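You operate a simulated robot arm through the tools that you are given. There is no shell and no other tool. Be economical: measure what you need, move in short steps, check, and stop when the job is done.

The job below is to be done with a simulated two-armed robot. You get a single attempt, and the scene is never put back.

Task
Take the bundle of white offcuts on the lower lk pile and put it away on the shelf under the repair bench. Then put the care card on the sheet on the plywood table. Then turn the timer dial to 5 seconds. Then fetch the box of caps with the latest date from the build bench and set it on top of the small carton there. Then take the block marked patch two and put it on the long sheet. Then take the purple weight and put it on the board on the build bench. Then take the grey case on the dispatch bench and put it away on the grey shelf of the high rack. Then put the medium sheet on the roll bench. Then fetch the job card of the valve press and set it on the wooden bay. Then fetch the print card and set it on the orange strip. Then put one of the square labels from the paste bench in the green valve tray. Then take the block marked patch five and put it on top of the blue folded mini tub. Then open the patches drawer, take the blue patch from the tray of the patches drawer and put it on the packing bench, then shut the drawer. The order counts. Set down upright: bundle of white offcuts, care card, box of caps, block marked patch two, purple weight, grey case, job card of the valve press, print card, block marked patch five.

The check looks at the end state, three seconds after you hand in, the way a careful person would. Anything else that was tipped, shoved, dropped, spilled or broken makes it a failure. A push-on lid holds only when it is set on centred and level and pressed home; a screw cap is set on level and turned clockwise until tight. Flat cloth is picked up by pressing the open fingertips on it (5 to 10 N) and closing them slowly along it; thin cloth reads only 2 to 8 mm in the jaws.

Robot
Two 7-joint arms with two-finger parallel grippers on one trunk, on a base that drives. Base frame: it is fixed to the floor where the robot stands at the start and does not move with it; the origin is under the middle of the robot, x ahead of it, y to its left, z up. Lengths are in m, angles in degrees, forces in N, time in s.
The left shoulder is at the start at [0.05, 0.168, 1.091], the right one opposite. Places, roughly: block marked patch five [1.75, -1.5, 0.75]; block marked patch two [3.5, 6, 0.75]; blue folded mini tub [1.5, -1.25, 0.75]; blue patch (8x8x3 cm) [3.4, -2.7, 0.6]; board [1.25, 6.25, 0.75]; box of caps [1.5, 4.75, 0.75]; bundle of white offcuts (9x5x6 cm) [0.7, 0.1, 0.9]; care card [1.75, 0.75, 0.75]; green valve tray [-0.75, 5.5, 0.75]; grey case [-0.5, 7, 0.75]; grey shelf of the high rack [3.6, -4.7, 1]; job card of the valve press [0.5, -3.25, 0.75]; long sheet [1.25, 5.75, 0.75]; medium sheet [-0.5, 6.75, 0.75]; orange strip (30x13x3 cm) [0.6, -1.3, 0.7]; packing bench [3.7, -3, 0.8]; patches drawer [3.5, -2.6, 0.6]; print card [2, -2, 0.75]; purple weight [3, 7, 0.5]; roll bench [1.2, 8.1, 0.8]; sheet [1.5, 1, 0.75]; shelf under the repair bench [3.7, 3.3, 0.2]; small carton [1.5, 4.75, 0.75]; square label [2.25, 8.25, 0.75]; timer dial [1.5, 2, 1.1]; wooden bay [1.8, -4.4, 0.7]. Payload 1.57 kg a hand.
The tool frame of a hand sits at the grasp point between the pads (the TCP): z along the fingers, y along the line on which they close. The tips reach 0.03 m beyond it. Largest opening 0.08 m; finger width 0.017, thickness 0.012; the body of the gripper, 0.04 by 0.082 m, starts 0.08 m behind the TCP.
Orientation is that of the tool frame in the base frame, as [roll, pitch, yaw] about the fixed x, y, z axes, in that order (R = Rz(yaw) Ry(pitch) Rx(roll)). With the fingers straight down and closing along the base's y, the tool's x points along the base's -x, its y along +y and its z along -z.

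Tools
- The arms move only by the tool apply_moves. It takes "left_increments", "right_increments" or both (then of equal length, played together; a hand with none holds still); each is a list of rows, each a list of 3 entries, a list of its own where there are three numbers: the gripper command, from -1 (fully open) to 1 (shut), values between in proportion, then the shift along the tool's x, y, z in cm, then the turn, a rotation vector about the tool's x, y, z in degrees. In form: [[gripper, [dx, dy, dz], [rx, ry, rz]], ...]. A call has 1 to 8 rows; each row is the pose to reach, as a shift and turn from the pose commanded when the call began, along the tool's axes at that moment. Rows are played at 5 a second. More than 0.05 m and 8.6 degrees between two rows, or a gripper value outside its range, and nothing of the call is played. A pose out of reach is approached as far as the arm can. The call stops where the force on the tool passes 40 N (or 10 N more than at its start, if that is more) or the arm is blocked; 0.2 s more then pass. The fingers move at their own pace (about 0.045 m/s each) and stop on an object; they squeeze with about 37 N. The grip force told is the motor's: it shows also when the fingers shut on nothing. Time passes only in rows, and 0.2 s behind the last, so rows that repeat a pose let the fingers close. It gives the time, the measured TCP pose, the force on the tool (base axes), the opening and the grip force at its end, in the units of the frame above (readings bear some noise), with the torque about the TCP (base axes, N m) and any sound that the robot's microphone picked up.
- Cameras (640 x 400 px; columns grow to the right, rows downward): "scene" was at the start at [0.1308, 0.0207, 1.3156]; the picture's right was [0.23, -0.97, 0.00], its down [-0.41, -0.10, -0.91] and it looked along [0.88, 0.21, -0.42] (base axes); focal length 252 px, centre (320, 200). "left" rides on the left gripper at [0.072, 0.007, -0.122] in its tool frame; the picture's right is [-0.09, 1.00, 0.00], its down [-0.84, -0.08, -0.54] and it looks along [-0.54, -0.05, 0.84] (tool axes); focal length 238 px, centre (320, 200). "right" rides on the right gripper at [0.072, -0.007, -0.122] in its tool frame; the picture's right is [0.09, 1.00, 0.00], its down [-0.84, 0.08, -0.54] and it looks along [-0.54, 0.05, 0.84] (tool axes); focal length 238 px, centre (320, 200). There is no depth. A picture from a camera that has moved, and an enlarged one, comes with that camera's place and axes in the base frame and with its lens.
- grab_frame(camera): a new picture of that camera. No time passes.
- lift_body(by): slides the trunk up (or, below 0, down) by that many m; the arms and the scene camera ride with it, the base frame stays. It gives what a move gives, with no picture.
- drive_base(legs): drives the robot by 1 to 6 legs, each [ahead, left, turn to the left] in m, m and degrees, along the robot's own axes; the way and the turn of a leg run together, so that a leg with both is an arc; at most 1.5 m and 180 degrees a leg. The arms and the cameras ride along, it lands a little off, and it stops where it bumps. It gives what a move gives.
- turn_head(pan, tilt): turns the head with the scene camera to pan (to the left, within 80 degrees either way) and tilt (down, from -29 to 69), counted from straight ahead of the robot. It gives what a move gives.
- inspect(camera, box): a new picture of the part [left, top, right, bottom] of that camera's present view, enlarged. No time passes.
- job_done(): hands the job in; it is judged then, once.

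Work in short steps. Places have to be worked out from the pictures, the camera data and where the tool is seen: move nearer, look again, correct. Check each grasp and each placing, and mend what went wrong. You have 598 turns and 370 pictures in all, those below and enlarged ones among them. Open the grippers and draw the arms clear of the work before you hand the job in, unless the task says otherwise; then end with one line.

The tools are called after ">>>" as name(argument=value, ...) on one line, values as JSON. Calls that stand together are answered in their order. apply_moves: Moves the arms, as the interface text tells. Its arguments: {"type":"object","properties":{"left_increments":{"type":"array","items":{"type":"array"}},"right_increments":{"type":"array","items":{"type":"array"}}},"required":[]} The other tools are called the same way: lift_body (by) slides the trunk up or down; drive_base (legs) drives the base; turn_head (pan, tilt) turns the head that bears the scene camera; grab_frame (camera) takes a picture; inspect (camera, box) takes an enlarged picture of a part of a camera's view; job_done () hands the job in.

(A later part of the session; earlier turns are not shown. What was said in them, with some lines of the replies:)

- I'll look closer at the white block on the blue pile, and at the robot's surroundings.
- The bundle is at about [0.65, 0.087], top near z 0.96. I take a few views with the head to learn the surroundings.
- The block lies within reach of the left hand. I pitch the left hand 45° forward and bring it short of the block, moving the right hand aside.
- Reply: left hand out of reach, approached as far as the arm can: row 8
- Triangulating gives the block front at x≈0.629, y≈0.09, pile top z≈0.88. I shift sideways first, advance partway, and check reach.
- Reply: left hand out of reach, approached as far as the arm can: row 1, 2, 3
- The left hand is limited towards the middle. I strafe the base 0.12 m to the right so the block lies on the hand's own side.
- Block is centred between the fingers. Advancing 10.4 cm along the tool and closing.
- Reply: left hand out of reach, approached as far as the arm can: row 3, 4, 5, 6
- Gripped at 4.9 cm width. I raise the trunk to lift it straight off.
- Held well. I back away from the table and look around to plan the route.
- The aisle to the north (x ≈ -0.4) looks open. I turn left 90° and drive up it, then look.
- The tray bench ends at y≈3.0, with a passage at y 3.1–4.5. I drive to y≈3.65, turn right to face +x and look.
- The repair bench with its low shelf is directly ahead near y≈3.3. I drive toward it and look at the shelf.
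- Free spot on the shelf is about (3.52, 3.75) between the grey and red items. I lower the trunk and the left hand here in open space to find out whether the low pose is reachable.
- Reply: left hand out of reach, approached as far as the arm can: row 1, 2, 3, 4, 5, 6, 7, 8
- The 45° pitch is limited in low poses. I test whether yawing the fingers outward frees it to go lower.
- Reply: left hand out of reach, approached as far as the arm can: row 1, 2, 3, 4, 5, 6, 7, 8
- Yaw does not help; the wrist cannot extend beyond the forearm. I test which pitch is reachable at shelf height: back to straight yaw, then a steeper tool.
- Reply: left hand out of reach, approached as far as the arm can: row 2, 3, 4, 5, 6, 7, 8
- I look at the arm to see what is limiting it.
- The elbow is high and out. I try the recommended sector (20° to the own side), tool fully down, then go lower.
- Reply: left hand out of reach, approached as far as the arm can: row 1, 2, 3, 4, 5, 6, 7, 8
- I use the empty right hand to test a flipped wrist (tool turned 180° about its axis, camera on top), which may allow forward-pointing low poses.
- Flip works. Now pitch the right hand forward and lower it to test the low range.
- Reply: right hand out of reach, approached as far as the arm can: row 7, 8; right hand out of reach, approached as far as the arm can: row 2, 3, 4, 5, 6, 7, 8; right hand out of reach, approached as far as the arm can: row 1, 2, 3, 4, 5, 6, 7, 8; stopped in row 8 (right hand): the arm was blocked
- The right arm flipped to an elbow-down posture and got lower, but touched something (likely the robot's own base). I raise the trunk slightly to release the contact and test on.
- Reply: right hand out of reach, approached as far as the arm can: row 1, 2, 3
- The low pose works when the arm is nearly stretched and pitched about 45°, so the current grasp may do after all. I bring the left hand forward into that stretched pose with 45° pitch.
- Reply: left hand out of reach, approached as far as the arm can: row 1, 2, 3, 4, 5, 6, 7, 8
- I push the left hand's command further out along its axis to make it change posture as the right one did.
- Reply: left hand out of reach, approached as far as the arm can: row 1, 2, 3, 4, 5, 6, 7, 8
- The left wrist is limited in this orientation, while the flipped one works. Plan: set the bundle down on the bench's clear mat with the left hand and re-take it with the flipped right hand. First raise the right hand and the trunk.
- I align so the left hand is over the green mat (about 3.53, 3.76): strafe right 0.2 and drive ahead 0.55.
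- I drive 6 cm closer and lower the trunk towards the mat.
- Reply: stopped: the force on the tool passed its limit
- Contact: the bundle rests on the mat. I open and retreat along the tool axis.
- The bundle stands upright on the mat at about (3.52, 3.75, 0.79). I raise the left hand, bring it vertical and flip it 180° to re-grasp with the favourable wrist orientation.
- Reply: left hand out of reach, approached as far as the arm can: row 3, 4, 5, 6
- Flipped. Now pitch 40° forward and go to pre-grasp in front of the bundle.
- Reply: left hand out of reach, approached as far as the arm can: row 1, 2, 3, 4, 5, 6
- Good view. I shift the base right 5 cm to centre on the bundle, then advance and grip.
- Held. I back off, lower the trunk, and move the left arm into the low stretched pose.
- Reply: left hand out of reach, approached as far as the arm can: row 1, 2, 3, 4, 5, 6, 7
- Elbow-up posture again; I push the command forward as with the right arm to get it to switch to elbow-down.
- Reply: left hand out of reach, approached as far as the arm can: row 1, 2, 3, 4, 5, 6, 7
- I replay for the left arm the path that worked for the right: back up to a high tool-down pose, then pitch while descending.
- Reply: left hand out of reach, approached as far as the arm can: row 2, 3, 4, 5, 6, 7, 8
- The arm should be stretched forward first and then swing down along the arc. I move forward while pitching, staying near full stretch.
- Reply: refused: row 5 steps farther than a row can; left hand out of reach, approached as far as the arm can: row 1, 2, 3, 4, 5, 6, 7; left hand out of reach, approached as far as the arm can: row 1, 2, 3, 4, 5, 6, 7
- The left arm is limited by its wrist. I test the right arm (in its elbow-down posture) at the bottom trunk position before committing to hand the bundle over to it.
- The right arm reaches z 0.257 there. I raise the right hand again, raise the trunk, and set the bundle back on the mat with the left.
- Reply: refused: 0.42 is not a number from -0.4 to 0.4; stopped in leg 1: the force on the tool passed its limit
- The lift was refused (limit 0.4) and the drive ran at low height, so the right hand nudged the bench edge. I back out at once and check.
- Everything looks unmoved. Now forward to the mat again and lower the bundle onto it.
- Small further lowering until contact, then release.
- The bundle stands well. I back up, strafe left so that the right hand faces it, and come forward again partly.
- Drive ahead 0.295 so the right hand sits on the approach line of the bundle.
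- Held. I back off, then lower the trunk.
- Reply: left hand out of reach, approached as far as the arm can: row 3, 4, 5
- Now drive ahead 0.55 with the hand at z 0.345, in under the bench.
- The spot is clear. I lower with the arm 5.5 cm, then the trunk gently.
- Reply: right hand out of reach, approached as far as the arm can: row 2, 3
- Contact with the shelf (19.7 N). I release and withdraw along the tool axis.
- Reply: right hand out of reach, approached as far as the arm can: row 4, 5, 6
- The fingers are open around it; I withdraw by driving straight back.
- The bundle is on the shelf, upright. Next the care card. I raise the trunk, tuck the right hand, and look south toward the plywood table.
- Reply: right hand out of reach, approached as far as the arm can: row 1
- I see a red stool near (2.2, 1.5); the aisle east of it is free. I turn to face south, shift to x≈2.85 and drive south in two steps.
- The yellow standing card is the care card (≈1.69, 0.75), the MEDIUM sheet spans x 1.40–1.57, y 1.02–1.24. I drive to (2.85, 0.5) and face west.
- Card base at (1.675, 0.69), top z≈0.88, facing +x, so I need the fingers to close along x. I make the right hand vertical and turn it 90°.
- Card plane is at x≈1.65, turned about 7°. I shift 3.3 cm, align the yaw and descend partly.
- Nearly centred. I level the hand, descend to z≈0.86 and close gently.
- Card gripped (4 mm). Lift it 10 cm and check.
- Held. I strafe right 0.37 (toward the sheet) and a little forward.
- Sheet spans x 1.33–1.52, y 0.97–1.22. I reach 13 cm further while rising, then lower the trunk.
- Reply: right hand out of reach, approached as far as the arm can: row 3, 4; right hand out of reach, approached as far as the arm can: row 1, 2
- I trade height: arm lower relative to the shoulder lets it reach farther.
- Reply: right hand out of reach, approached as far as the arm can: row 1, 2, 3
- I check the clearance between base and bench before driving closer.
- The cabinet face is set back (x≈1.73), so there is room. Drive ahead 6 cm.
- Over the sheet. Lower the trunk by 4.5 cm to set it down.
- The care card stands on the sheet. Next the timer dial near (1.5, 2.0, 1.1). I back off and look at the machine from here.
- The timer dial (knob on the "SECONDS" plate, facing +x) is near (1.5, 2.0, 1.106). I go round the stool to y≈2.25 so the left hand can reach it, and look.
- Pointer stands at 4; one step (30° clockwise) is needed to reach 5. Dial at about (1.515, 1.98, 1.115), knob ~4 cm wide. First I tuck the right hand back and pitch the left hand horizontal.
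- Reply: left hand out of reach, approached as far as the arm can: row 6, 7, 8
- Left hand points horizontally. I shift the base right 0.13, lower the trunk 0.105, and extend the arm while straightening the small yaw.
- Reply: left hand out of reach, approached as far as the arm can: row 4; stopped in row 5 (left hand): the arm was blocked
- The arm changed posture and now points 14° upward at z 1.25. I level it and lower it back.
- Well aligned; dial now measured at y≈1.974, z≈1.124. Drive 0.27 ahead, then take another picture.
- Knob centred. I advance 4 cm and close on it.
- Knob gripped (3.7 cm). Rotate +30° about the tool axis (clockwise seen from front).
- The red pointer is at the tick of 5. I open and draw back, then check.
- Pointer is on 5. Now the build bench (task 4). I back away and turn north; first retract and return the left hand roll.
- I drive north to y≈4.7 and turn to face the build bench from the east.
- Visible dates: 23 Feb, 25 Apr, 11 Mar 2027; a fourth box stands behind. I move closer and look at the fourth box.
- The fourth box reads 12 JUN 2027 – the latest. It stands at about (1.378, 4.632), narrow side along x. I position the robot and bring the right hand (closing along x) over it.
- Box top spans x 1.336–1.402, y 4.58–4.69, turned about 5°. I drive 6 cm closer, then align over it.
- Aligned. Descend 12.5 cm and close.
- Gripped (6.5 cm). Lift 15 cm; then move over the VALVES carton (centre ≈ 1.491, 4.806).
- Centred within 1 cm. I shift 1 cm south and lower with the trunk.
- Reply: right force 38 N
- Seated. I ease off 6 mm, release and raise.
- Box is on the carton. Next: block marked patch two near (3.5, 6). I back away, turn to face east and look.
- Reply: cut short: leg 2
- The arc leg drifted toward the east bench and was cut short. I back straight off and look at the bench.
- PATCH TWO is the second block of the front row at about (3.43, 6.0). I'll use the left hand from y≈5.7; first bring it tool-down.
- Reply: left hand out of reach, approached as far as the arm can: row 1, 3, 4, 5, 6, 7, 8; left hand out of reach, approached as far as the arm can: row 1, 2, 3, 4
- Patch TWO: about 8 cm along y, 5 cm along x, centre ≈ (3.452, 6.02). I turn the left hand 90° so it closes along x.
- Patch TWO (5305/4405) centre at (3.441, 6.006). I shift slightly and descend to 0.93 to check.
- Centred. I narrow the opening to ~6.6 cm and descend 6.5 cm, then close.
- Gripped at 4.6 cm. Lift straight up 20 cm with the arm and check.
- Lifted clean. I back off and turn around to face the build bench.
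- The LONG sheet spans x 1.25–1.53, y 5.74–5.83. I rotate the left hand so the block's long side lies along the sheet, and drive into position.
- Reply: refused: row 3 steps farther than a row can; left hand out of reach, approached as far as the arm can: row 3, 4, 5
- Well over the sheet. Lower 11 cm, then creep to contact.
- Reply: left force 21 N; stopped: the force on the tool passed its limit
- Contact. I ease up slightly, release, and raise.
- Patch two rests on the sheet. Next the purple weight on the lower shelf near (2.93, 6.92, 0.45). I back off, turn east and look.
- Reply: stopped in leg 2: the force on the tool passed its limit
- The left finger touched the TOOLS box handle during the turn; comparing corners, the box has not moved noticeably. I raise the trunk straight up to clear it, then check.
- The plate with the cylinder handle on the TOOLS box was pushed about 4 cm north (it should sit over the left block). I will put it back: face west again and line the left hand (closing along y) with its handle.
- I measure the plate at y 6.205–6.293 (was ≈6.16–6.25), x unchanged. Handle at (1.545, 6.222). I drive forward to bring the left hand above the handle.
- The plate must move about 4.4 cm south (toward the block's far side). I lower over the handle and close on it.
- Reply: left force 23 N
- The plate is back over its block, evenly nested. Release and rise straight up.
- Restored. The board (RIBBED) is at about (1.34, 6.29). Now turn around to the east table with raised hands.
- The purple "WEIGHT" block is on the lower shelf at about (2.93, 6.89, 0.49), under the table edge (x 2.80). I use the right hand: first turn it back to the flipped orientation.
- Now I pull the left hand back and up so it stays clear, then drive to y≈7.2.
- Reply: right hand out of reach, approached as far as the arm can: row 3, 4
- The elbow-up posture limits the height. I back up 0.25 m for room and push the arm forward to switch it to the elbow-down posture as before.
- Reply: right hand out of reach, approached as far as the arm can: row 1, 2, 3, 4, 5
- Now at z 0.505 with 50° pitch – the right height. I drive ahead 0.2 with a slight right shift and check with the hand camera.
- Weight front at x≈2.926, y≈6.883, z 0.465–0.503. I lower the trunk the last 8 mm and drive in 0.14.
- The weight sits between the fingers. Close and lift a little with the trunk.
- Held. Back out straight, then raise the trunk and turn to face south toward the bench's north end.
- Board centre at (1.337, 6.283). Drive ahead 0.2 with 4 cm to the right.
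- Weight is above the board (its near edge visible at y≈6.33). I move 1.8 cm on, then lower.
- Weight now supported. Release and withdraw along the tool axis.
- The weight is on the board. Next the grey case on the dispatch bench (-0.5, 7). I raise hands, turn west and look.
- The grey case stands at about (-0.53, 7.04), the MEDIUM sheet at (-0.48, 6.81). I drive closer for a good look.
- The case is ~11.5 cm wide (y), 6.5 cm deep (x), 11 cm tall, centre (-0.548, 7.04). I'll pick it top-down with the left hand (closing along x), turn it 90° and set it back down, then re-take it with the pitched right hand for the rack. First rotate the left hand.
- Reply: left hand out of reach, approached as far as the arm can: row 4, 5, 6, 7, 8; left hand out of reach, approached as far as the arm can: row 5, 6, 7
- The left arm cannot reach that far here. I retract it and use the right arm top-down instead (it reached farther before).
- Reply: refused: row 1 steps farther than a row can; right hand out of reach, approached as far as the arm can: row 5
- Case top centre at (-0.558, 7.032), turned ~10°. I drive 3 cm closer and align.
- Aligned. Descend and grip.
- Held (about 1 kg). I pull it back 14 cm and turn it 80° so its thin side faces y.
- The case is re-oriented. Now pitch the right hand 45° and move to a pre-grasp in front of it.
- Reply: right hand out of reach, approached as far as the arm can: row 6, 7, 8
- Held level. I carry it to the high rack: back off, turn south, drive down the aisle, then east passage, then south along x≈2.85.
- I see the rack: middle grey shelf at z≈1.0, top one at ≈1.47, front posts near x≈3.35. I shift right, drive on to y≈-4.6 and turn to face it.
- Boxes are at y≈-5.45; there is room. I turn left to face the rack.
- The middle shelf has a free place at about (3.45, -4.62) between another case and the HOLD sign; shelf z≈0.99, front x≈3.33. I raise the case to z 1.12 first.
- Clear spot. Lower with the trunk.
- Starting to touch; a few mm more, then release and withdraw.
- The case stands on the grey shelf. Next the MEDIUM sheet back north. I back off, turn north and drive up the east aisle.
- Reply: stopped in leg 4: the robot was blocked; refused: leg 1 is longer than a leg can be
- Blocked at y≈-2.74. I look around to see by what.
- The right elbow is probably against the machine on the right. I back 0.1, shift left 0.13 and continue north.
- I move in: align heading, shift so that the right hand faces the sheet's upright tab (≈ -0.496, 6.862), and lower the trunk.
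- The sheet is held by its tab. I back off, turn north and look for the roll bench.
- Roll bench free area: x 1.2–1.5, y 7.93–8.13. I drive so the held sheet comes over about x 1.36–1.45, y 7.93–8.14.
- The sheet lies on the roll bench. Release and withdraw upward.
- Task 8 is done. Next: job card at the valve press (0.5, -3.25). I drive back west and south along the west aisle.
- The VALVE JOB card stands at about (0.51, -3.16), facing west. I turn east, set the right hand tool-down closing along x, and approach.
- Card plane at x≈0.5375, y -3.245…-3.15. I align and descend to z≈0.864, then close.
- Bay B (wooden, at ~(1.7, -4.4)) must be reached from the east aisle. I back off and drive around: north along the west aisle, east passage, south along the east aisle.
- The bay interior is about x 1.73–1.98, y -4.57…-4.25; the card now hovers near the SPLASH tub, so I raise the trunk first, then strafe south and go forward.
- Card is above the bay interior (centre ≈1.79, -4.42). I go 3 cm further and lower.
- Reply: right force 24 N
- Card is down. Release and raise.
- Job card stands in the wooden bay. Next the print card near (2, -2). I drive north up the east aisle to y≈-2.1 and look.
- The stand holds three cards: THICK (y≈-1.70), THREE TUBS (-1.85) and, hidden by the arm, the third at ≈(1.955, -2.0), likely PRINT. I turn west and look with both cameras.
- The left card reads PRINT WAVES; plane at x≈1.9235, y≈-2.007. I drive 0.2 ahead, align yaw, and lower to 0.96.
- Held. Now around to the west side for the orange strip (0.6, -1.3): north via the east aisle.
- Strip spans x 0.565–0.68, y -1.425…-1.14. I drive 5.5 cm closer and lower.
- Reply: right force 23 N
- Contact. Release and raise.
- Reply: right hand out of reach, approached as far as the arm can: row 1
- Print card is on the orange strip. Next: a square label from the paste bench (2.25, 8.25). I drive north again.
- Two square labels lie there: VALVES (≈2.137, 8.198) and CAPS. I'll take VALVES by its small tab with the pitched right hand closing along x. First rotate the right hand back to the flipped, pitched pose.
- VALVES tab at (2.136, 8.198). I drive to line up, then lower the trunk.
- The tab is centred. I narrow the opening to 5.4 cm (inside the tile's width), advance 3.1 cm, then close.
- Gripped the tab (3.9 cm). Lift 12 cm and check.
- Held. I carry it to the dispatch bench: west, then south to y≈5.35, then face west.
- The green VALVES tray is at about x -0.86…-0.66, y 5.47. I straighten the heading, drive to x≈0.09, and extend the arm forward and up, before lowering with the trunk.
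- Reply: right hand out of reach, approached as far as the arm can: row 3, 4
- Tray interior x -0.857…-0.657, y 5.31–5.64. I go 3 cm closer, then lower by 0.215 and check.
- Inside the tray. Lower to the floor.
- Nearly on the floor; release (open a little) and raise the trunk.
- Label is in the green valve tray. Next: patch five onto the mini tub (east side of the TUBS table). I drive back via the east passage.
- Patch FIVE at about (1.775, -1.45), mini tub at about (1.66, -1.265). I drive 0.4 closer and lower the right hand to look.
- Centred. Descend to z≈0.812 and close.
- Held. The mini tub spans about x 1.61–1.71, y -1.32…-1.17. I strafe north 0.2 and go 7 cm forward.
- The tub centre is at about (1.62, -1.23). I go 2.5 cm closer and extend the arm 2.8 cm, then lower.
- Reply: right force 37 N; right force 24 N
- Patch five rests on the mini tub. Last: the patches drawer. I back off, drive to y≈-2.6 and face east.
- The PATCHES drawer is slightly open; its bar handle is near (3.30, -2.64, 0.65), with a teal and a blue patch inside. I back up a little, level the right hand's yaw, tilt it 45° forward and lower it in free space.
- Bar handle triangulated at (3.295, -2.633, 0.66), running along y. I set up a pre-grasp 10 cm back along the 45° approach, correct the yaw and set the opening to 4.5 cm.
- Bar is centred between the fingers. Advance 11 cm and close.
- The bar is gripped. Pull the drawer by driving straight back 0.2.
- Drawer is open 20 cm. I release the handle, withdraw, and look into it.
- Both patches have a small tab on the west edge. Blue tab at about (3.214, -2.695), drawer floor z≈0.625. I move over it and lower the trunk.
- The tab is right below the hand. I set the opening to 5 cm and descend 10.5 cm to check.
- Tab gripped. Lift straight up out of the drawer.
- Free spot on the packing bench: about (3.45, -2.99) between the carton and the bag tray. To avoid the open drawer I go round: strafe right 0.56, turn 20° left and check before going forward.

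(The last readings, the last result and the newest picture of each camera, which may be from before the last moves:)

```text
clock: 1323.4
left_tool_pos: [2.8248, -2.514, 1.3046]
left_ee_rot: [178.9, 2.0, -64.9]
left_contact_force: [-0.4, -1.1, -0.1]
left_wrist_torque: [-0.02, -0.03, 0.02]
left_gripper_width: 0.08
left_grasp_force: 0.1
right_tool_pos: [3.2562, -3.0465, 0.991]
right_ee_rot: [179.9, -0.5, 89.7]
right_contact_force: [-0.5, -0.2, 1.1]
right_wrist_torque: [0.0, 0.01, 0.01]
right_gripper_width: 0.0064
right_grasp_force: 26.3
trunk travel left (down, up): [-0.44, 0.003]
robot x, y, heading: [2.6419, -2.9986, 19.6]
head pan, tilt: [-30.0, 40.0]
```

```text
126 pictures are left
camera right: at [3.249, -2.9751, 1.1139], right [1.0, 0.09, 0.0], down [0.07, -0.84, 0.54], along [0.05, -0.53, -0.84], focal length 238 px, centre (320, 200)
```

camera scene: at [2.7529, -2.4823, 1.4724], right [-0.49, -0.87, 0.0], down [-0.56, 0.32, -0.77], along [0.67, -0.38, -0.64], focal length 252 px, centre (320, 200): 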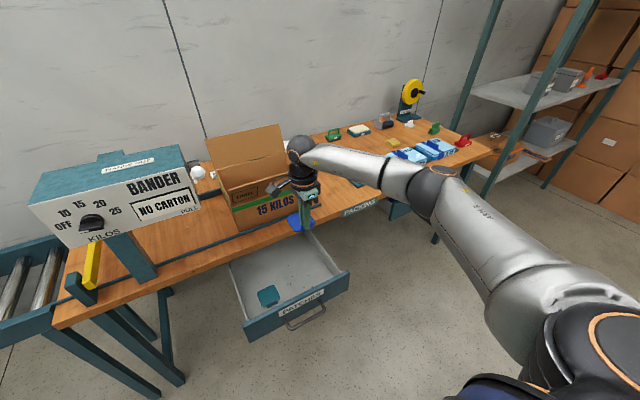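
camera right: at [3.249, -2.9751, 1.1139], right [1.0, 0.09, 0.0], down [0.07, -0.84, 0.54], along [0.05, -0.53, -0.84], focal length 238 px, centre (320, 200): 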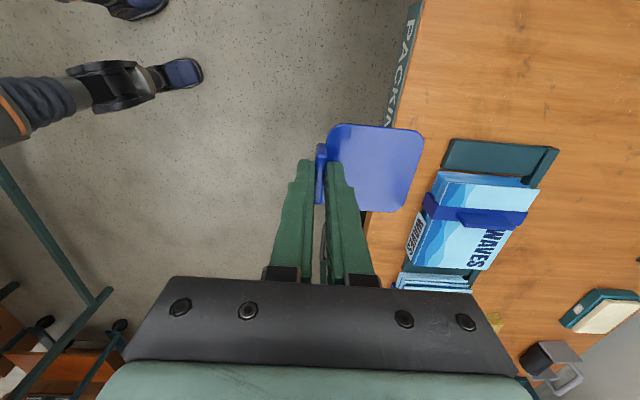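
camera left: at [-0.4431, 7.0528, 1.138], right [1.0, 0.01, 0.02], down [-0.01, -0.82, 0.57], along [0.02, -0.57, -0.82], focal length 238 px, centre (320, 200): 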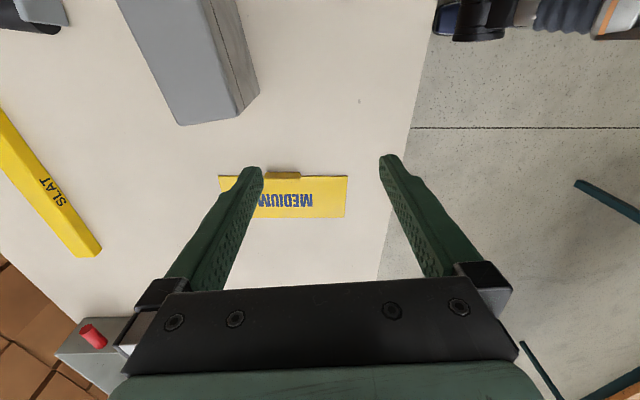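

>>> drive_base(legs=[[0.175, 0, 0]])

>>> lift_body(by=-0.11)

>>> grab_frame(camera="right")

>>> grab_frame(camera="scene")

```text
clock: 1324.9
left_tool_pos: [2.9894, -2.4534, 1.3044]
left_ee_rot: [178.9, 2.0, -65.0]
left_contact_force: [0.5, -0.6, 0.1]
left_wrist_torque: [0.03, 0.03, 0.0]
left_gripper_width: 0.08
left_grasp_force: 0.1
right_tool_pos: [3.4238, -2.9863, 0.9902]
right_ee_rot: [179.9, -0.4, 89.8]
right_contact_force: [0.4, 0.4, -0.9]
right_wrist_torque: [-0.02, 0.03, 0.0]
right_gripper_width: 0.0066
right_grasp_force: 26.3
trunk travel left (down, up): [-0.44, 0.003]
robot x, y, heading: [2.8041, -2.939, 19.6]
head pan, tilt: [-30.0, 40.0]
```

```text
clock: 1326.3
left_tool_pos: [2.9898, -2.454, 1.1944]
left_ee_rot: [178.9, 1.9, -65.0]
left_contact_force: [-0.1, 1.0, 0.2]
left_wrist_torque: [-0.01, 0.01, -0.04]
left_gripper_width: 0.0803
left_grasp_force: 0.0
right_tool_pos: [3.4231, -2.987, 0.8817]
right_ee_rot: [179.9, -0.4, 89.9]
right_contact_force: [0.1, 0.0, 0.1]
right_wrist_torque: [0.0, 0.03, -0.03]
right_gripper_width: 0.0065
right_grasp_force: 26.4
trunk travel left (down, up): [-0.33, 0.113]
robot x, y, heading: [2.8027, -2.9414, 20.0]
head pan, tilt: [-30.0, 40.0]
```

```text
125 pictures are left
camera right: at [3.4137, -2.9159, 1.004], right [1.0, 0.09, 0.0], down [0.07, -0.84, 0.54], along [0.05, -0.53, -0.84], focal length 238 px, centre (320, 200)
```

right: 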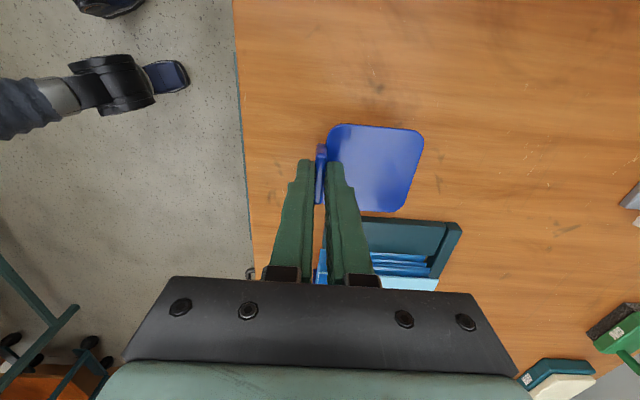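

```text
124 pictures are left
camera scene: at [2.9277, -2.9407, 1.3624], right [-0.18, -0.98, 0.0], down [-0.63, 0.11, -0.77], along [0.75, -0.14, -0.64], focal length 252 px, centre (320, 200)
```

scene: 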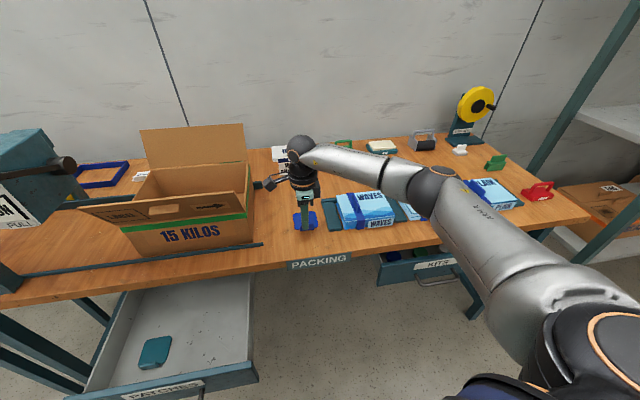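

Clear. Lower to the bench.

>>> lift_body(by=-0.037)

>>> lift_body(by=-0.007)

>>> lift_body(by=-0.006)

```text
clock: 1327.2
left_tool_pos: [2.9889, -2.4544, 1.1577]
left_ee_rot: [178.9, 1.9, -65.0]
left_contact_force: [0.3, -0.5, 0.0]
left_wrist_torque: [0.01, 0.01, 0.01]
left_gripper_width: 0.08
left_grasp_force: 0.0
right_tool_pos: [3.4218, -2.9865, 0.846]
right_ee_rot: [179.8, -0.5, 89.8]
right_contact_force: [-0.7, -0.5, 4.6]
right_wrist_torque: [-0.2, 0.01, 0.0]
right_gripper_width: 0.0067
right_grasp_force: 26.0
trunk travel left (down, up): [-0.293, 0.15]
robot x, y, heading: [2.8052, -2.9375, 19.9]
head pan, tilt: [-30.0, 40.0]
```

```text
clock: 1327.7
left_tool_pos: [2.9868, -2.4539, 1.1516]
left_ee_rot: [179.0, 1.8, -65.0]
left_contact_force: [-0.6, 0.0, -0.5]
left_wrist_torque: [0.0, 0.01, -0.03]
left_gripper_width: 0.0803
left_grasp_force: 0.1
right_tool_pos: [3.4228, -2.9848, 0.8417]
right_ee_rot: [179.5, -0.6, 89.7]
right_contact_force: [-0.1, -2.0, 24.1]
right_wrist_torque: [-0.04, -0.05, -0.04]
right_gripper_width: 0.0067
right_grasp_force: 26.2
trunk travel left (down, up): [-0.286, 0.157]
robot x, y, heading: [2.8062, -2.9363, 19.8]
head pan, tilt: [-30.0, 40.0]
```

```text
clock: 1328.3
left_tool_pos: [2.9873, -2.4541, 1.1456]
left_ee_rot: [179.0, 1.8, -65.0]
left_contact_force: [0.3, 0.1, -0.7]
left_wrist_torque: [0.01, 0.04, 0.01]
left_gripper_width: 0.0799
left_grasp_force: 0.0
right_tool_pos: [3.421, -2.985, 0.8336]
right_ee_rot: [179.6, -0.6, 89.8]
right_contact_force: [2.7, 0.8, 21.5]
right_wrist_torque: [0.1, -0.11, 0.0]
right_gripper_width: 0.0066
right_grasp_force: 26.2
trunk travel left (down, up): [-0.28, 0.163]
robot x, y, heading: [2.8051, -2.938, 19.8]
head pan, tilt: [-30.0, 40.0]
```

On the bench. Ease, release, and rise.

>>> lift_body(by=0.004)

>>> apply_moves(right_increments=[[0.6, [0, 0, 0], [0, 0, 0]], [0.2, [0, 0, 0], [0, 0, 0]], [0.2, [0, 0, 0], [0, 0, 0]], [0.2, [0, 0, -4], [0, 0, 0]], [0.2, [0, 0, -8], [0, 0, 0]], [-0.15, [0, 0, -12], [0, 0, 0]]])

>>> lift_body(by=0.12)

>>> grab_frame(camera="right")

```text
clock: 1328.8
left_tool_pos: [2.9882, -2.4541, 1.1469]
left_ee_rot: [178.9, 1.9, -65.1]
left_contact_force: [-0.2, 0.0, -0.2]
left_wrist_torque: [-0.02, 0.0, 0.0]
left_gripper_width: 0.0801
left_grasp_force: 0.1
right_tool_pos: [3.4216, -2.986, 0.8338]
right_ee_rot: [180.0, -0.4, 89.9]
right_contact_force: [2.2, 2.0, 6.6]
right_wrist_torque: [0.22, -0.1, -0.01]
right_gripper_width: 0.0066
right_grasp_force: 26.1
trunk travel left (down, up): [-0.284, 0.159]
robot x, y, heading: [2.8072, -2.9376, 19.6]
head pan, tilt: [-30.0, 40.0]
```

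```text
clock: 1330.2
left_tool_pos: [2.9886, -2.454, 1.1488]
left_ee_rot: [178.8, 1.9, -65.0]
left_contact_force: [0.2, -0.2, -1.1]
left_wrist_torque: [0.02, 0.0, 0.0]
left_gripper_width: 0.0802
left_grasp_force: 0.1
right_tool_pos: [3.4216, -2.9894, 0.9554]
right_ee_rot: [180.0, -0.4, 89.8]
right_contact_force: [0.3, 0.6, 0.4]
right_wrist_torque: [0.0, 0.0, 0.02]
right_gripper_width: 0.0462
right_grasp_force: 0.1
trunk travel left (down, up): [-0.284, 0.159]
robot x, y, heading: [2.8068, -2.9372, 19.8]
head pan, tilt: [-30.0, 40.0]
```

```text
clock: 1331.7
left_tool_pos: [2.9897, -2.4527, 1.2694]
left_ee_rot: [178.8, 2.0, -64.9]
left_contact_force: [0.0, 1.0, 0.6]
left_wrist_torque: [0.0, 0.03, 0.0]
left_gripper_width: 0.0802
left_grasp_force: 0.1
right_tool_pos: [3.422, -2.9889, 1.0736]
right_ee_rot: [179.9, -0.4, 89.8]
right_contact_force: [-0.6, 0.2, -0.8]
right_wrist_torque: [0.01, 0.03, 0.02]
right_gripper_width: 0.0459
right_grasp_force: 0.1
trunk travel left (down, up): [-0.404, 0.039]
robot x, y, heading: [2.8076, -2.939, 19.6]
head pan, tilt: [-30.0, 40.0]
```

```text
123 pictures are left
camera right: at [3.4141, -2.9185, 1.1963], right [1.0, 0.09, 0.0], down [0.07, -0.84, 0.54], along [0.05, -0.53, -0.84], focal length 238 px, centre (320, 200)
```

right: 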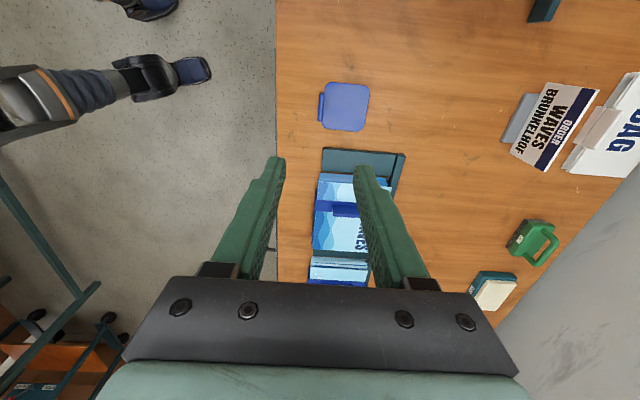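

The blue patch lies on the packing bench. Now shut the drawer: I return in front of it, restore the hand orientation and tilt it.

>>> drive_base(legs=[[-0.3, 0, 0], [0, 0, -19.7], [-0.13, 0.65, 0]])

>>> apply_moves(right_increments=[[1, [0, 0, 0], [0, 0, -7]], [1, [0, 0, 0], [0, 0, -14]], [1, [0, 0, 0], [0, 0, -20]]])

>>> apply_moves(right_increments=[[1, [0, 0, 1], [-5.6, 0, 0]], [1, [0, 0, 2], [-11.2, 0, 0]], [1, [0, 0, 4], [-16.9, 0, 0]], [1, [0, 0, 6], [-22.5, 0, 0]], [1, [0, 0, 8], [-28, 0, 0]], [1, [0, 0, 10], [-33.7, 0, 0]], [1, [0, 0, 12], [-39.4, 0, 0]], [1, [0, 0, 14], [-45, 0, 0]]])

>>> turn_head(pan=-10, tilt=45)

>>> grab_frame(camera="scene")

```text
clock: 1338.1
left_tool_pos: [2.7298, -2.0023, 1.2679]
left_ee_rot: [178.9, 1.9, -85.3]
left_contact_force: [-0.7, 0.1, 0.0]
left_wrist_torque: [-0.01, 0.01, 0.0]
left_gripper_width: 0.0799
left_grasp_force: 0.2
right_tool_pos: [2.9503, -2.6546, 1.0734]
right_ee_rot: [180.0, -0.3, 69.4]
right_contact_force: [0.0, -0.6, 0.0]
right_wrist_torque: [0.01, 0.01, 0.02]
right_gripper_width: 0.0462
right_grasp_force: 0.0
trunk travel left (down, up): [-0.404, 0.039]
robot x, y, heading: [2.3893, -2.3917, -0.5]
head pan, tilt: [-30.0, 40.0]
```

```text
clock: 1338.9
left_tool_pos: [2.7281, -2.0031, 1.2685]
left_ee_rot: [179.0, 1.9, -85.4]
left_contact_force: [0.1, -0.4, 0.3]
left_wrist_torque: [-0.02, -0.02, -0.03]
left_gripper_width: 0.0801
left_grasp_force: 0.1
right_tool_pos: [2.949, -2.6538, 1.075]
right_ee_rot: [179.8, -0.4, 89.6]
right_contact_force: [0.1, 0.7, 0.1]
right_wrist_torque: [0.0, 0.0, -0.01]
right_gripper_width: 0.0
right_grasp_force: 13.5
trunk travel left (down, up): [-0.404, 0.039]
robot x, y, heading: [2.3891, -2.3912, -0.7]
head pan, tilt: [-30.0, 40.0]
```

```text
clock: 1340.7
left_tool_pos: [2.7303, -2.0021, 1.2684]
left_ee_rot: [178.9, 1.9, -85.3]
left_contact_force: [-0.4, -0.1, -0.5]
left_wrist_torque: [0.01, 0.02, 0.0]
left_gripper_width: 0.08
left_grasp_force: 0.1
right_tool_pos: [2.9497, -2.6521, 0.9324]
right_ee_rot: [134.6, -0.6, 89.4]
right_contact_force: [0.1, -0.3, 0.5]
right_wrist_torque: [0.01, -0.01, 0.03]
right_gripper_width: 0.0001
right_grasp_force: 21.0
trunk travel left (down, up): [-0.404, 0.039]
robot x, y, heading: [2.3881, -2.3939, -0.6]
head pan, tilt: [-30.0, 40.0]
```

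```text
clock: 1341.5
left_tool_pos: [2.728, -2.002, 1.2695]
left_ee_rot: [178.8, 1.9, -85.3]
left_contact_force: [0.1, 0.2, -0.5]
left_wrist_torque: [-0.02, -0.03, -0.02]
left_gripper_width: 0.08
left_grasp_force: 0.0
right_tool_pos: [2.9499, -2.6542, 0.9322]
right_ee_rot: [134.9, -0.3, 89.5]
right_contact_force: [0.7, -0.2, 0.1]
right_wrist_torque: [0.02, 0.04, -0.03]
right_gripper_width: 0.0
right_grasp_force: 21.5
trunk travel left (down, up): [-0.404, 0.039]
robot x, y, heading: [2.3888, -2.3936, -0.7]
head pan, tilt: [-10.0, 45.0]
```

```text
122 pictures are left
camera scene: at [2.5101, -2.4083, 1.4291], right [-0.18, -0.98, 0.0], down [-0.7, 0.13, -0.71], along [0.7, -0.13, -0.71], focal length 252 px, centre (320, 200)
```

scene: 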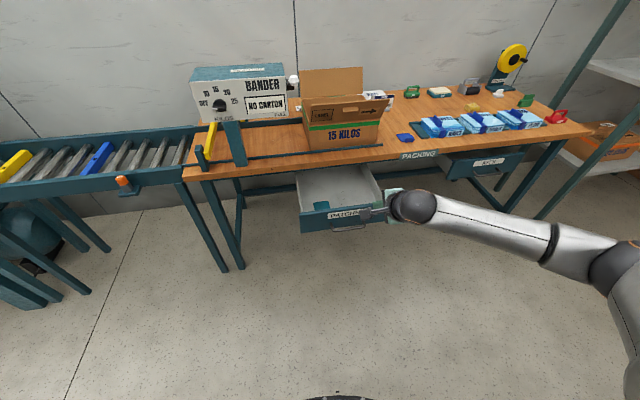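

I lower the closed hand so that its tip meets the panel at z≈0.685 and push by driving forward.

>>> lift_body(by=-0.226)

>>> drive_base(legs=[[0.15, 0, 0.5]])

>>> grab_frame(camera="right")

```text
clock: 1343.9
left_tool_pos: [2.7291, -2.0023, 1.0423]
left_ee_rot: [178.9, 1.9, -85.3]
left_contact_force: [1.0, -0.6, 0.1]
left_wrist_torque: [0.0, -0.03, -0.03]
left_gripper_width: 0.08
left_grasp_force: 0.1
right_tool_pos: [2.9507, -2.6534, 0.7054]
right_ee_rot: [134.8, -0.5, 89.5]
right_contact_force: [-0.8, -0.1, 0.2]
right_wrist_torque: [0.0, 0.01, -0.03]
right_gripper_width: 0.0
right_grasp_force: 21.1
trunk travel left (down, up): [-0.178, 0.265]
robot x, y, heading: [2.3884, -2.3917, -0.7]
head pan, tilt: [-10.0, 45.0]
```

```text
clock: 1345.3
left_tool_pos: [2.8742, -2.0004, 1.0424]
left_ee_rot: [178.9, 1.9, -84.9]
left_contact_force: [0.3, 0.5, 0.1]
left_wrist_torque: [0.0, -0.02, -0.03]
left_gripper_width: 0.0801
left_grasp_force: 0.0
right_tool_pos: [3.1004, -2.6489, 0.7055]
right_ee_rot: [134.9, -0.4, 89.9]
right_contact_force: [0.3, -0.2, 0.2]
right_wrist_torque: [-0.06, 0.01, -0.04]
right_gripper_width: 0.0
right_grasp_force: 21.4
trunk travel left (down, up): [-0.178, 0.265]
robot x, y, heading: [2.5361, -2.3923, 0.1]
head pan, tilt: [-10.0, 45.0]
```

```text
121 pictures are left
camera right: at [3.0075, -2.5789, 0.7883], right [0.7, 0.09, 0.71], down [-0.33, -0.84, 0.43], along [0.63, -0.54, -0.56], focal length 238 px, centre (320, 200)
```

right: 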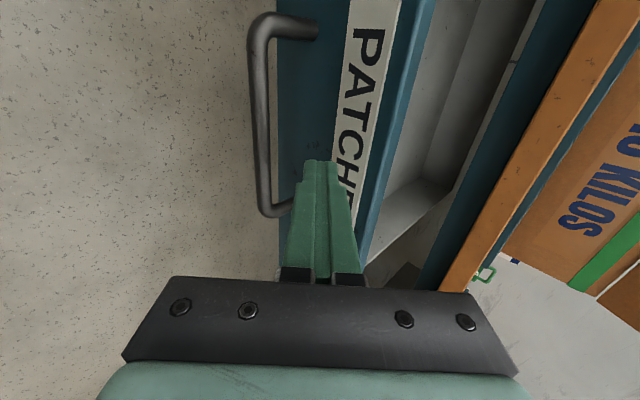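

The tip is at the panel. Push on.

>>> drive_base(legs=[[0.22, 0, 0]])

>>> drive_base(legs=[[0.08, 0, 0]])

>>> grab_frame(camera="scene")

```text
clock: 1347.0
left_tool_pos: [3.0862, -2.0002, 1.0424]
left_ee_rot: [178.7, 1.9, -84.7]
left_contact_force: [0.4, 0.1, -0.6]
left_wrist_torque: [0.0, -0.01, -0.02]
left_gripper_width: 0.0801
left_grasp_force: 0.1
right_tool_pos: [3.3104, -2.6481, 0.7063]
right_ee_rot: [135.3, -0.4, 90.0]
right_contact_force: [-2.4, -0.3, 2.3]
right_wrist_torque: [0.0, -0.04, -0.01]
right_gripper_width: 0.0
right_grasp_force: 21.0
trunk travel left (down, up): [-0.178, 0.265]
robot x, y, heading: [2.7499, -2.3934, 0.1]
head pan, tilt: [-10.0, 45.0]
stopped in leg 1: the force on the tool passed its limit (the readings are from after the stop); the commanded pose is now the measured one
```

```text
clock: 1347.8
left_tool_pos: [3.0928, -1.9999, 1.0431]
left_ee_rot: [178.9, 1.9, -84.9]
left_contact_force: [-0.5, -0.6, -0.5]
left_wrist_torque: [0.01, 0.01, 0.0]
left_gripper_width: 0.0802
left_grasp_force: 0.1
right_tool_pos: [3.3092, -2.6484, 0.7052]
right_ee_rot: [135.8, -0.5, 89.8]
right_contact_force: [-20.2, -2.2, 14.8]
right_wrist_torque: [-0.01, -0.12, 0.0]
right_gripper_width: 0.0
right_grasp_force: 21.2
trunk travel left (down, up): [-0.178, 0.265]
robot x, y, heading: [2.7586, -2.3957, -0.2]
head pan, tilt: [-10.0, 45.0]
stopped in leg 1: the force on the tool passed its limit (the readings are from after the stop); the commanded pose is now the measured one
```

```text
120 pictures are left
camera scene: at [2.8754, -2.408, 1.2034], right [-0.18, -0.98, 0.0], down [-0.69, 0.12, -0.71], along [0.7, -0.12, -0.71], focal length 252 px, centre (320, 200)
```

scene: 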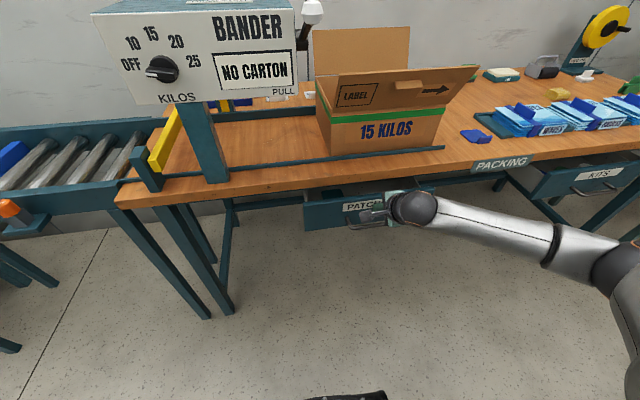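

>>> inspect(camera="scene", box=[280, 160, 440, 250])

```text
4.00 times, centred on (360, 205) of scene
camera zoom: at [2.8754, -2.408, 1.2034], right [-0.18, -0.98, 0.0], down [-0.69, 0.12, -0.71], along [0.7, -0.12, -0.71], focal length 1009 px, centre (160, 180)
```

zoom: 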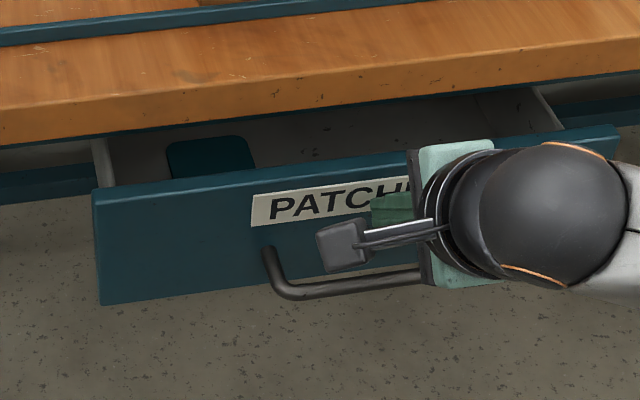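

I back off to the same viewpoint as at the beginning to compare whether the drawer is fully shut.

>>> drive_base(legs=[[-0.19, 0, 0], [0, -0.213, 0]])

>>> lift_body(by=0.258)

>>> inspect(camera="scene", box=[230, 180, 360, 260])

```text
clock: 1350.6
left_tool_pos: [2.9055, -2.2174, 1.042]
left_ee_rot: [178.8, 2.0, -84.5]
left_contact_force: [0.0, -0.6, -0.1]
left_wrist_torque: [0.01, 0.02, -0.03]
left_gripper_width: 0.0798
left_grasp_force: 0.0
right_tool_pos: [3.1237, -2.8633, 0.702]
right_ee_rot: [136.1, -0.4, 90.0]
right_contact_force: [0.0, -1.2, -0.4]
right_wrist_torque: [-0.03, 0.0, -0.01]
right_gripper_width: 0.0001
right_grasp_force: 21.6
trunk travel left (down, up): [-0.178, 0.265]
robot x, y, heading: [2.5684, -2.6128, 0.2]
head pan, tilt: [-10.0, 45.0]
```

```text
clock: 1353.2
left_tool_pos: [2.9046, -2.2165, 1.2997]
left_ee_rot: [178.8, 2.0, -84.6]
left_contact_force: [-0.8, 0.2, -0.1]
left_wrist_torque: [-0.02, -0.02, -0.01]
left_gripper_width: 0.08
left_grasp_force: 0.1
right_tool_pos: [3.1259, -2.8642, 0.9602]
right_ee_rot: [136.2, -0.5, 90.2]
right_contact_force: [0.1, -0.3, -0.1]
right_wrist_torque: [-0.03, 0.0, 0.02]
right_gripper_width: 0.0
right_grasp_force: 21.5
trunk travel left (down, up): [-0.436, 0.007]
robot x, y, heading: [2.5695, -2.6082, 0.1]
head pan, tilt: [-10.0, 45.0]
```

```text
4.92 times, centred on (295, 220) of scene
camera zoom: at [2.6908, -2.626, 1.4611], right [-0.17, -0.99, 0.0], down [-0.7, 0.12, -0.71], along [0.7, -0.12, -0.71], focal length 1242 px, centre (443, 102)
```

zoom: 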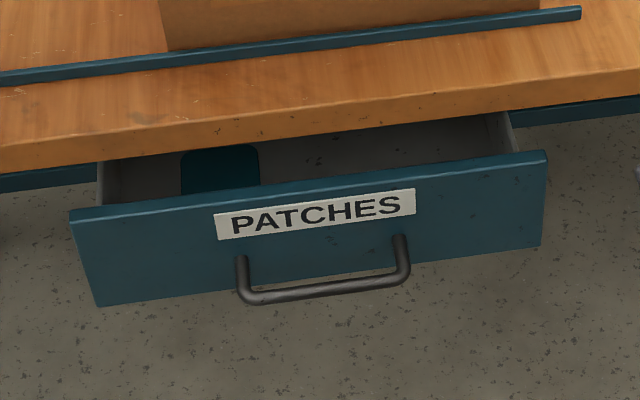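

The drawer is exactly back at its initially shut position (same gap as before opening). I open the right gripper and draw back clear.

>>> apply_moves(right_increments=[[-0.3, [0, 0, -2], [0, 0, 0]], [-1, [0, 0, -5], [0, 0, 0]], [-1, [0, 0, -8], [0, 0, 0]]])

>>> drive_base(legs=[[-0.15, 0, 0]])

>>> grab_frame(camera="scene")

```text
clock: 1354.0
left_tool_pos: [2.9048, -2.2166, 1.2999]
left_ee_rot: [178.9, 1.9, -84.6]
left_contact_force: [-0.2, 0.1, 0.5]
left_wrist_torque: [-0.01, -0.01, -0.02]
left_gripper_width: 0.0801
left_grasp_force: 0.0
right_tool_pos: [3.0678, -2.8649, 1.0189]
right_ee_rot: [136.0, -0.4, 90.1]
right_contact_force: [0.1, 0.4, -0.6]
right_wrist_torque: [-0.03, -0.02, 0.0]
right_gripper_width: 0.0659
right_grasp_force: 0.0
trunk travel left (down, up): [-0.436, 0.007]
robot x, y, heading: [2.5676, -2.6094, 0.4]
head pan, tilt: [-10.0, 45.0]
```

```text
clock: 1355.4
left_tool_pos: [2.7539, -2.218, 1.3011]
left_ee_rot: [178.9, 1.9, -84.7]
left_contact_force: [-0.6, -0.8, 0.5]
left_wrist_torque: [0.01, -0.06, 0.0]
left_gripper_width: 0.0801
left_grasp_force: 0.0
right_tool_pos: [2.9161, -2.8646, 1.0195]
right_ee_rot: [136.1, -0.4, 90.0]
right_contact_force: [-0.3, -0.6, -0.5]
right_wrist_torque: [-0.01, -0.04, 0.02]
right_gripper_width: 0.0801
right_grasp_force: 0.0
trunk travel left (down, up): [-0.436, 0.007]
robot x, y, heading: [2.4196, -2.6119, 0.0]
head pan, tilt: [-10.0, 45.0]
```

```text
117 pictures are left
camera scene: at [2.5386, -2.6265, 1.4612], right [-0.17, -0.99, 0.0], down [-0.7, 0.12, -0.71], along [0.7, -0.12, -0.71], focal length 252 px, centre (320, 200)
```

scene: 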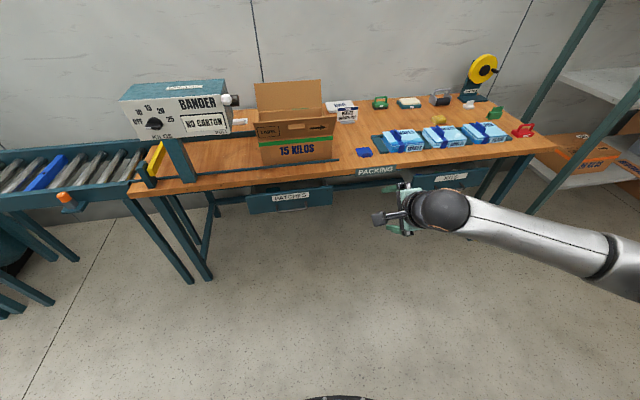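

The blue patch is on the packing bench, the drawer is shut, and both grippers are open and clear. I hand the job in.

>>> job_done()

```text
The job is handed in.
```

All thirteen steps were carried out in order and handed in, with three uncertainties: both moved patch blocks read "TORN" once set down, I knocked and put back the sliding plate on the TOOLS box, and I judged the drawer shut because it stopped at its starting position.
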